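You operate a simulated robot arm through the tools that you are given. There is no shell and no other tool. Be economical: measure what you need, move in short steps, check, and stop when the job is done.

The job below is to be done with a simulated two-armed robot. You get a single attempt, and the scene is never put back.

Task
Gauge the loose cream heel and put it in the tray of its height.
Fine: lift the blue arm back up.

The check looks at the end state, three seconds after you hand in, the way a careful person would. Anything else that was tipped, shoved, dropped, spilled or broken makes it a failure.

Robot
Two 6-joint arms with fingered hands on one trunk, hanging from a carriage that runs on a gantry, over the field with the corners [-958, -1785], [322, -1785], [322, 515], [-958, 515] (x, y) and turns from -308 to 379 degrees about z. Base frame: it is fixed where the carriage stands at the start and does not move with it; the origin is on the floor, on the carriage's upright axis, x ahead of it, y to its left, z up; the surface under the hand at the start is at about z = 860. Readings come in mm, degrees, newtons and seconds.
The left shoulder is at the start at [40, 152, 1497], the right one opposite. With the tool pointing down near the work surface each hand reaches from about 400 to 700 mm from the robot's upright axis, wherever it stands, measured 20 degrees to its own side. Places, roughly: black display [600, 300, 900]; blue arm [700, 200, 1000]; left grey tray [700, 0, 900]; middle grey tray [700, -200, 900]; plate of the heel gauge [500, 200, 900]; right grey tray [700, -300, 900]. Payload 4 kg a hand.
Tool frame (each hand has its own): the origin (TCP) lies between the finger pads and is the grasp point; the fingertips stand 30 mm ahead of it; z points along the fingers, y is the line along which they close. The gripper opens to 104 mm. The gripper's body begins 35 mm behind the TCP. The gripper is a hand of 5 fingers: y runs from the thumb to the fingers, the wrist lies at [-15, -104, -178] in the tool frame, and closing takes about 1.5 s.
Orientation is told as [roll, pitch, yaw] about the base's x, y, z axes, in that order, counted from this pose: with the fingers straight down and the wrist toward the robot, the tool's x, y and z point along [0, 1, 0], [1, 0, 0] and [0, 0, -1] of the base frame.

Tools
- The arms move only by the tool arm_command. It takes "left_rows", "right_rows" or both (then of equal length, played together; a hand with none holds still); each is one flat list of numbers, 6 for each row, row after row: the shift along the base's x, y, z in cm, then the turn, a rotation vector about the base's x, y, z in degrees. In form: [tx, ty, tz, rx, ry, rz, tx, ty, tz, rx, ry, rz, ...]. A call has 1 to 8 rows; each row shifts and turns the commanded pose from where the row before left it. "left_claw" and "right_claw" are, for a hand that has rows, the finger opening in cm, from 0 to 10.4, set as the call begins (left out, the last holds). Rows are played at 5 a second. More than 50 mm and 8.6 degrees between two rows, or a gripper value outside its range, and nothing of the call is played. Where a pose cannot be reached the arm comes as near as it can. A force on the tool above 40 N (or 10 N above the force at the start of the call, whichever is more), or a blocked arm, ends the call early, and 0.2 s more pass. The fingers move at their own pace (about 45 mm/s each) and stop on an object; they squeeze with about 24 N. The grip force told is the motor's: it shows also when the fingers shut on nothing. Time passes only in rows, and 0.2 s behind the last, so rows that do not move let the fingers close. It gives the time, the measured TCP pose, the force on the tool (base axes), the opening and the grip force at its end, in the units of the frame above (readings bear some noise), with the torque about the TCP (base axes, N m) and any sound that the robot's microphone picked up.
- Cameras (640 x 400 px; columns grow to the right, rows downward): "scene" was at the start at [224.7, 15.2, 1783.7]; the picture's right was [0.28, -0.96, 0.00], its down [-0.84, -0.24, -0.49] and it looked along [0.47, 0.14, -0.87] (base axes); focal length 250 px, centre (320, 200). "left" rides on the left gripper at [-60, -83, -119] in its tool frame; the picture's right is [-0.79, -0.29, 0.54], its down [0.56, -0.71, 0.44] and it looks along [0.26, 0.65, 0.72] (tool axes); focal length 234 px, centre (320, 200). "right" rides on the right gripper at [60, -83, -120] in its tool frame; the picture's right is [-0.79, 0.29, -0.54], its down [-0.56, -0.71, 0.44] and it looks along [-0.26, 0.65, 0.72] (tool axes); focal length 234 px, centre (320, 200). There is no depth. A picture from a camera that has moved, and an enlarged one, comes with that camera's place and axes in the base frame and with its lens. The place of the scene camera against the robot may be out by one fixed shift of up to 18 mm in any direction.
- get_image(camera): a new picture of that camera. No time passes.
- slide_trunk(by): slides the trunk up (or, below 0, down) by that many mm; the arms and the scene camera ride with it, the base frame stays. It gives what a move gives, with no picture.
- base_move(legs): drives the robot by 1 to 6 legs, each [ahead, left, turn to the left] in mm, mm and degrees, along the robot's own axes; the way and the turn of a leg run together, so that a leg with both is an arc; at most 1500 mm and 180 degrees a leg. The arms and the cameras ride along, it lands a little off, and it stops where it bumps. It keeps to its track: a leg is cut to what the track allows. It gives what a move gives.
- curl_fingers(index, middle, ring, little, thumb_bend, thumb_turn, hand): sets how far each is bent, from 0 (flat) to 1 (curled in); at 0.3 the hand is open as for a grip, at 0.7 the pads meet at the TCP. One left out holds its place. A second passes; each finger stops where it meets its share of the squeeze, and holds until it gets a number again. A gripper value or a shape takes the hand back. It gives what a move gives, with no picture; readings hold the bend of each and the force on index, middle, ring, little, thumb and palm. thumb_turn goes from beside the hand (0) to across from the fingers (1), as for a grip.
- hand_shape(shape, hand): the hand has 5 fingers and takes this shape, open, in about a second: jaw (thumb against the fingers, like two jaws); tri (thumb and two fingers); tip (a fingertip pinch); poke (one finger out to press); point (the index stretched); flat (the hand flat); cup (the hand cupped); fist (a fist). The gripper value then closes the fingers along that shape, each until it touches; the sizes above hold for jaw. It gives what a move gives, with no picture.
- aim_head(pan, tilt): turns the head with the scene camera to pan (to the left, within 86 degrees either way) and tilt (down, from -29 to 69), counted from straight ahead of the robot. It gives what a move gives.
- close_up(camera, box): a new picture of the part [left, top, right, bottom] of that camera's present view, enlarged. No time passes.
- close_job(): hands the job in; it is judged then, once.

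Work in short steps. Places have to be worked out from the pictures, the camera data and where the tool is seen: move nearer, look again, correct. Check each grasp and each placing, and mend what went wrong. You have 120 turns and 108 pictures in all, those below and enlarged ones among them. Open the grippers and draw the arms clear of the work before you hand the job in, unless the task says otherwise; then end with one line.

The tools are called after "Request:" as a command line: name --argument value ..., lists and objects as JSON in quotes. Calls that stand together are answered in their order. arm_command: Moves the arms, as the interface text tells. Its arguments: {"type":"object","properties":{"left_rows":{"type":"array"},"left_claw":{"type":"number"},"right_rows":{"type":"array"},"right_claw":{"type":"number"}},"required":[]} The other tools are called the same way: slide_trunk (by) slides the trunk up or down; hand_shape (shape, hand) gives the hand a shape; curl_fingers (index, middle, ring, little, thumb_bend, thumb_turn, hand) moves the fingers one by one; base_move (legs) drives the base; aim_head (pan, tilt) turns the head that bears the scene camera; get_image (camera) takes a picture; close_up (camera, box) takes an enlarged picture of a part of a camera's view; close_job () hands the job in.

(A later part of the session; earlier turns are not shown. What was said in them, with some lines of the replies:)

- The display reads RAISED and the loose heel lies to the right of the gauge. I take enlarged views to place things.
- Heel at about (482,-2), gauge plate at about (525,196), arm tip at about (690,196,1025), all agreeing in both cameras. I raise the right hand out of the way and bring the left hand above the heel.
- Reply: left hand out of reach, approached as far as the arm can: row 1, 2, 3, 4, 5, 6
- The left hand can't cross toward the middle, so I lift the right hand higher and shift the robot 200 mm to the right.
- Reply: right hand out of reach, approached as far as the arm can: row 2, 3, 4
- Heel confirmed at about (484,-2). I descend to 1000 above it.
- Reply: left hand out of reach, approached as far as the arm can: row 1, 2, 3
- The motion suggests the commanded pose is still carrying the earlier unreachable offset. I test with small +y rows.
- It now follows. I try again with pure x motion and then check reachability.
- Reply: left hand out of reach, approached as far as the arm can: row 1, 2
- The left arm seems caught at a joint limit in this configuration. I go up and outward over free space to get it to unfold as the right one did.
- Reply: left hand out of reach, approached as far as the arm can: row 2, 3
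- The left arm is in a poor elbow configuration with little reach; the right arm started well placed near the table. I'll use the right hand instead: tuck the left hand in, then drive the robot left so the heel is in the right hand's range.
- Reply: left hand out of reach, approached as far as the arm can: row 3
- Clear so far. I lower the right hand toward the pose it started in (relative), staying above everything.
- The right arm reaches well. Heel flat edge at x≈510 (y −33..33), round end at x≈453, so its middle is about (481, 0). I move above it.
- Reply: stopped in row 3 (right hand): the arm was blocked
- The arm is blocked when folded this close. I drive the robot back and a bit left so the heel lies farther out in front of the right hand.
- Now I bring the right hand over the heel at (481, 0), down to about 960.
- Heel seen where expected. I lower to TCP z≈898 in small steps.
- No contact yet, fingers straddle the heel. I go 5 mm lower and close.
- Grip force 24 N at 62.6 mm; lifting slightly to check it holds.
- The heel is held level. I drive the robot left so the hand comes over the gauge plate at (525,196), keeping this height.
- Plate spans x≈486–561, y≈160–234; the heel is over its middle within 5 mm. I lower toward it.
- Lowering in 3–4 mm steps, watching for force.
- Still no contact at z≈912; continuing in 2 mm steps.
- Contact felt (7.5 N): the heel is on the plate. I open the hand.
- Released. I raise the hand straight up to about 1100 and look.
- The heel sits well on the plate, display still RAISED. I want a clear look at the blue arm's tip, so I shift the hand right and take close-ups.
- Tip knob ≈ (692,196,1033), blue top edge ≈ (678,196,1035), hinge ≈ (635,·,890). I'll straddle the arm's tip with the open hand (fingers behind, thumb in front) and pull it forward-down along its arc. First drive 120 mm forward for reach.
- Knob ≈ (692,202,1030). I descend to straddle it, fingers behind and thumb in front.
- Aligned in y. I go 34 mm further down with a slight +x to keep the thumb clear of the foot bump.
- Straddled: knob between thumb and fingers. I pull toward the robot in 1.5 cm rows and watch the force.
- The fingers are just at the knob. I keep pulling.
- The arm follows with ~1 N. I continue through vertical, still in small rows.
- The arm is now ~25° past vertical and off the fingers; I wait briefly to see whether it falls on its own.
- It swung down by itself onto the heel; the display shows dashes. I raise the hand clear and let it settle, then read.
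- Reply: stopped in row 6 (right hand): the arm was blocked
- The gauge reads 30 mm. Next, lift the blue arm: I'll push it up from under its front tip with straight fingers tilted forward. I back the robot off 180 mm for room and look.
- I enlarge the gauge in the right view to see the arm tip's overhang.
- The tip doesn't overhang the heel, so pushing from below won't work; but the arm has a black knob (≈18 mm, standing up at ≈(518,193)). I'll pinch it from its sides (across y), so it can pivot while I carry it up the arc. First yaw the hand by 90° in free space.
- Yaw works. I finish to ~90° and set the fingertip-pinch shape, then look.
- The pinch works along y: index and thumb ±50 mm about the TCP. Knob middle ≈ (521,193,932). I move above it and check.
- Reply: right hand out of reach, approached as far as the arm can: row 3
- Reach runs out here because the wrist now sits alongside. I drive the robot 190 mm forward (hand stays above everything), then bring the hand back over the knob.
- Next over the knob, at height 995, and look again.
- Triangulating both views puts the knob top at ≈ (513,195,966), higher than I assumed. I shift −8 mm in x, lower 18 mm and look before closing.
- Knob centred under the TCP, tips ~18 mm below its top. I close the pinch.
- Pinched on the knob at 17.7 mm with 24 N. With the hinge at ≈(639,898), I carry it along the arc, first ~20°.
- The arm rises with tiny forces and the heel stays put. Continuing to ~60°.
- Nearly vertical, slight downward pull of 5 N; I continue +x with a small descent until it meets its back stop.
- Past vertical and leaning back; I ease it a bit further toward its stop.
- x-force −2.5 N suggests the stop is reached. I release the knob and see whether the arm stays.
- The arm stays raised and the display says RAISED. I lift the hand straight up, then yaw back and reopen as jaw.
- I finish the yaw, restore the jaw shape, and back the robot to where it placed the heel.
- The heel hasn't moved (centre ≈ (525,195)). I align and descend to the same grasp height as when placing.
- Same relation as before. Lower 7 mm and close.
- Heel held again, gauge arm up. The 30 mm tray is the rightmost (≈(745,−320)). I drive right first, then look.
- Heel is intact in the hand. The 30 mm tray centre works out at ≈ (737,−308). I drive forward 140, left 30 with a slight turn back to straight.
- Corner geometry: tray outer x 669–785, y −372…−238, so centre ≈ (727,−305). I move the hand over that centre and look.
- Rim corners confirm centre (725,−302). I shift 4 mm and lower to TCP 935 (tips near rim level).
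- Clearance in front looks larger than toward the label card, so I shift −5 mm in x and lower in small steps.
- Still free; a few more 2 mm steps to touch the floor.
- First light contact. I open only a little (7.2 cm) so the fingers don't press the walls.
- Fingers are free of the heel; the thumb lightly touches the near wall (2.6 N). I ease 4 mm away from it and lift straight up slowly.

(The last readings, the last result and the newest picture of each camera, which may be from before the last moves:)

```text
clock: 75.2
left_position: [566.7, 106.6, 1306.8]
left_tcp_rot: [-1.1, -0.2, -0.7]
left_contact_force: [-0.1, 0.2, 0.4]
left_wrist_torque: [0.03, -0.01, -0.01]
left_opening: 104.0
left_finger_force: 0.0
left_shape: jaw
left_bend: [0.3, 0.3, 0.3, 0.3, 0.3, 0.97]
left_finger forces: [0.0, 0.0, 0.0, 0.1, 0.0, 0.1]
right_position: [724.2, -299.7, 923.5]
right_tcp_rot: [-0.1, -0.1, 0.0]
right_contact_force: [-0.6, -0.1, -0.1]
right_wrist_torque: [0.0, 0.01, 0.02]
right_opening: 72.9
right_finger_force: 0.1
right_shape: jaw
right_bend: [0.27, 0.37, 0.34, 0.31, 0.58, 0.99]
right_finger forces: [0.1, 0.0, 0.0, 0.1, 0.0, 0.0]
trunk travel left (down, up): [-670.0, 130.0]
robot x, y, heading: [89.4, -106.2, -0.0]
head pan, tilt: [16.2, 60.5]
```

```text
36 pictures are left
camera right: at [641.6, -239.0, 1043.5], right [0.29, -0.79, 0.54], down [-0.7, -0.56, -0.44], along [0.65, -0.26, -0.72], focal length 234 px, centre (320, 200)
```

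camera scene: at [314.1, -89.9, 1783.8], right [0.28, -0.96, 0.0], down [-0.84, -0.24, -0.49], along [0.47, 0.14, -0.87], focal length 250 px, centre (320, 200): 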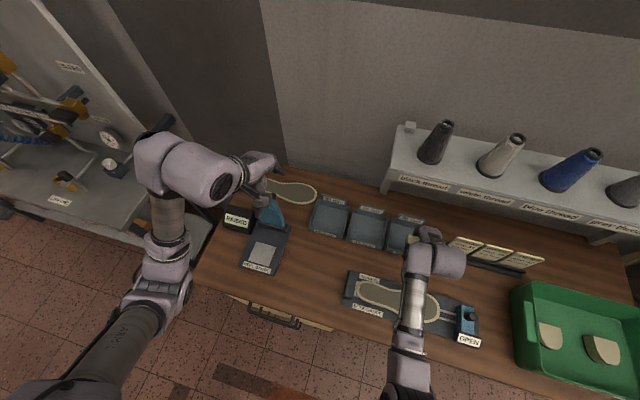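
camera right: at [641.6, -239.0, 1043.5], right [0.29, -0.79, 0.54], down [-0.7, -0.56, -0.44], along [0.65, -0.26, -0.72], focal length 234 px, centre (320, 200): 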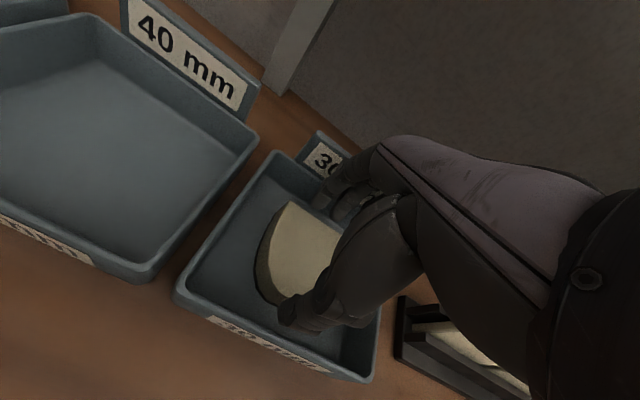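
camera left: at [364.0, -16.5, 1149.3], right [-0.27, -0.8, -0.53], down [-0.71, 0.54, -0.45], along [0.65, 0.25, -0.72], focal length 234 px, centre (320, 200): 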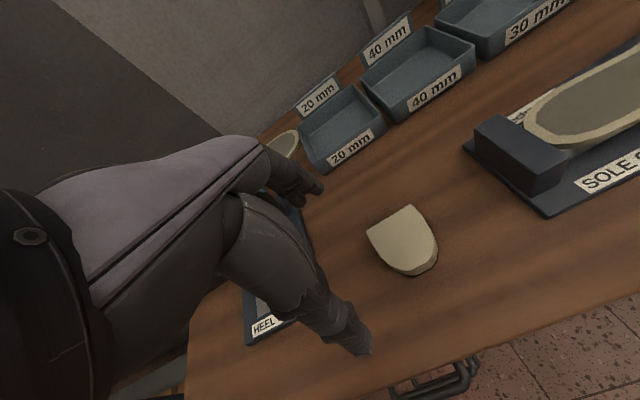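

The heel stays in the tray. I raise the hand clear, back the robot off, and open the gripper.

Request:
arm_command --right_rows '[0, 0, 2, 0, 0, 0, 0, 0, 3, 0, 0, 0, 0, 0, 4, 0, 0, 0, 0, 0, 4, 0, 0, 0]'

Request:
base_move --legs '[[-250, 0, 0]]'

Request:
arm_command --right_rows '[0, 0, 0, 0, 0, 0, 0, 0, 0, 0, 0, 0, 0, 0, 0, 0, 0, 0]' --right_claw 10.4

Request:
get_image --camera "right"

Request:
close_up --camera "scene" --box '[230, 110, 450, 270]'

```text
clock: 76.2
left_position: [566.4, 107.3, 1307.5]
left_tcp_rot: [-1.1, -0.2, -0.7]
left_contact_force: [0.1, -0.1, -0.3]
left_wrist_torque: [-0.05, -0.01, 0.02]
left_opening: 103.7
left_finger_force: 0.0
left_shape: jaw
left_bend: [0.3, 0.3, 0.3, 0.3, 0.3, 0.97]
left_finger forces: [0.0, 0.0, 0.1, 0.1, 0.0, 0.0]
right_position: [725.4, -301.6, 1054.0]
right_tcp_rot: [0.1, -0.2, 0.1]
right_contact_force: [0.4, 0.3, 0.0]
right_wrist_torque: [0.01, -0.01, -0.03]
right_opening: 73.2
right_finger_force: 0.1
right_shape: jaw
right_bend: [0.27, 0.37, 0.34, 0.31, 0.58, 0.99]
right_finger forces: [0.0, 0.1, 0.0, 0.0, 0.1, 0.1]
trunk travel left (down, up): [-670.0, 130.0]
robot x, y, heading: [89.3, -103.4, 0.0]
head pan, tilt: [16.2, 60.5]
```

```text
clock: 78.1
left_position: [308.7, 108.6, 1306.7]
left_tcp_rot: [-1.1, -0.3, -0.5]
left_contact_force: [0.4, 0.3, -1.3]
left_wrist_torque: [0.01, 0.05, -0.02]
left_opening: 103.8
left_finger_force: 0.0
left_shape: jaw
left_bend: [0.3, 0.3, 0.3, 0.3, 0.3, 0.97]
left_finger forces: [0.1, 0.0, 0.0, 0.0, 0.0, 0.0]
right_position: [469.2, -300.6, 1053.3]
right_tcp_rot: [0.0, -0.2, 0.2]
right_contact_force: [0.7, -0.5, 0.3]
right_wrist_torque: [0.01, 0.01, 0.02]
right_opening: 72.8
right_finger_force: 0.0
right_shape: jaw
right_bend: [0.27, 0.37, 0.34, 0.31, 0.58, 0.99]
right_finger forces: [0.1, 0.0, 0.0, 0.0, 0.0, 0.1]
trunk travel left (down, up): [-670.0, 130.0]
robot x, y, heading: [-167.2, -105.3, -0.1]
head pan, tilt: [16.2, 60.5]
```

```text
clock: 78.9
left_position: [308.3, 108.3, 1306.9]
left_tcp_rot: [-1.1, -0.4, -0.5]
left_contact_force: [0.1, -0.2, -0.6]
left_wrist_torque: [0.01, 0.0, 0.0]
left_opening: 103.8
left_finger_force: 0.1
left_shape: jaw
left_bend: [0.3, 0.3, 0.3, 0.3, 0.3, 0.97]
left_finger forces: [0.1, 0.1, 0.1, 0.0, 0.1, 0.0]
right_position: [470.2, -300.0, 1053.9]
right_tcp_rot: [-0.1, -0.1, 0.2]
right_contact_force: [0.8, -1.0, -0.3]
right_wrist_torque: [0.02, 0.02, -0.01]
right_opening: 103.8
right_finger_force: 0.0
right_shape: jaw
right_bend: [0.3, 0.3, 0.3, 0.3, 0.3, 0.97]
right_finger forces: [0.0, 0.0, 0.0, 0.1, 0.0, 0.1]
trunk travel left (down, up): [-670.0, 130.0]
robot x, y, heading: [-168.4, -106.7, 0.1]
head pan, tilt: [16.2, 60.5]
```

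```text
35 pictures are left
camera right: at [387.3, -239.2, 1174.1], right [0.29, -0.79, 0.54], down [-0.7, -0.56, -0.44], along [0.65, -0.26, -0.72], focal length 234 px, centre (320, 200)
```

right: 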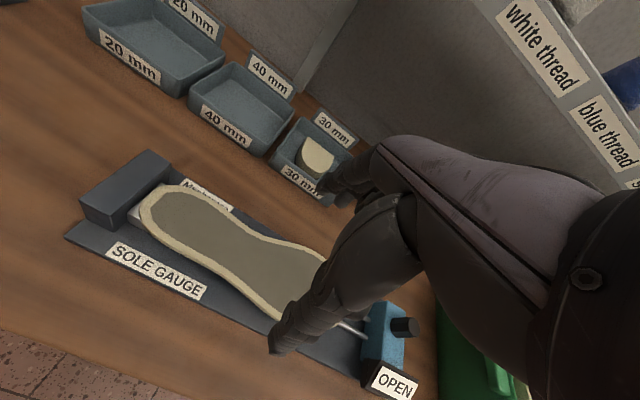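

```text
2.50 times, centred on (340, 190) of scene
camera zoom: at [57.7, -89.8, 1783.7], right [0.28, -0.96, 0.0], down [-0.83, -0.24, -0.49], along [0.47, 0.14, -0.87], focal length 625 px, centre (270, 225)
```

zoom: 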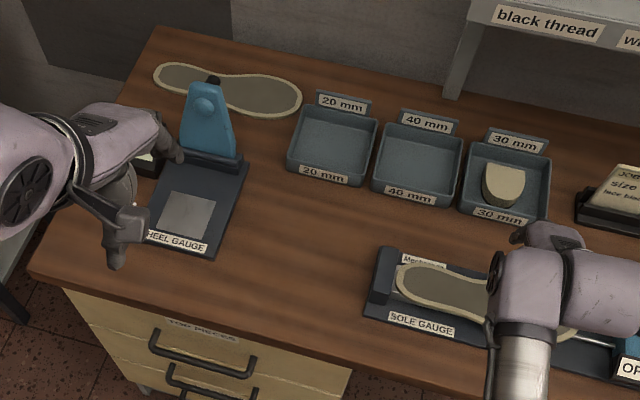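

The heel lies flat in the 30 mm tray, the blue arm is up, and nothing else has moved. I back off a bit more so both hands clear the table, then hand in.

Request:
base_move --legs '[[-200, 0, 0]]'

Request:
get_image --camera "scene"

```text
clock: 80.5
left_position: [110.7, 109.4, 1307.4]
left_tcp_rot: [-1.0, -0.4, -0.3]
left_contact_force: [0.2, 0.5, 0.5]
left_wrist_torque: [-0.01, 0.0, 0.0]
left_opening: 103.8
left_finger_force: 0.0
left_shape: jaw
left_bend: [0.3, 0.3, 0.3, 0.3, 0.3, 0.97]
left_finger forces: [0.1, 0.0, 0.0, 0.0, 0.0, 0.0]
right_position: [272.8, -297.9, 1052.8]
right_tcp_rot: [0.1, -0.2, 0.4]
right_contact_force: [0.0, 1.1, 0.4]
right_wrist_torque: [0.0, -0.04, -0.01]
right_opening: 103.4
right_finger_force: 0.0
right_shape: jaw
right_bend: [0.3, 0.3, 0.3, 0.3, 0.3, 0.97]
right_finger forces: [0.0, 0.0, 0.1, 0.0, 0.0, 0.0]
trunk travel left (down, up): [-670.0, 130.0]
robot x, y, heading: [-362.8, -108.4, 0.3]
head pan, tilt: [16.2, 60.5]
```

```text
33 pictures are left
camera scene: at [-140.5, -89.9, 1783.6], right [0.28, -0.96, 0.0], down [-0.83, -0.25, -0.49], along [0.47, 0.14, -0.87], focal length 250 px, centre (320, 200)
```

scene: 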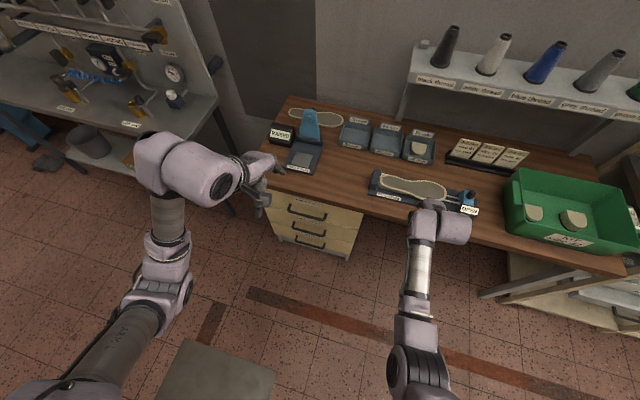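

Everything is in place and the arms are clear, so I hand in.

Request:
close_job

```text
The job is handed in.
```

The loose cream heel gauged at 30 mm and now lies flat in the 30 mm tray. The blue arm is back up, with the display reading RAISED.
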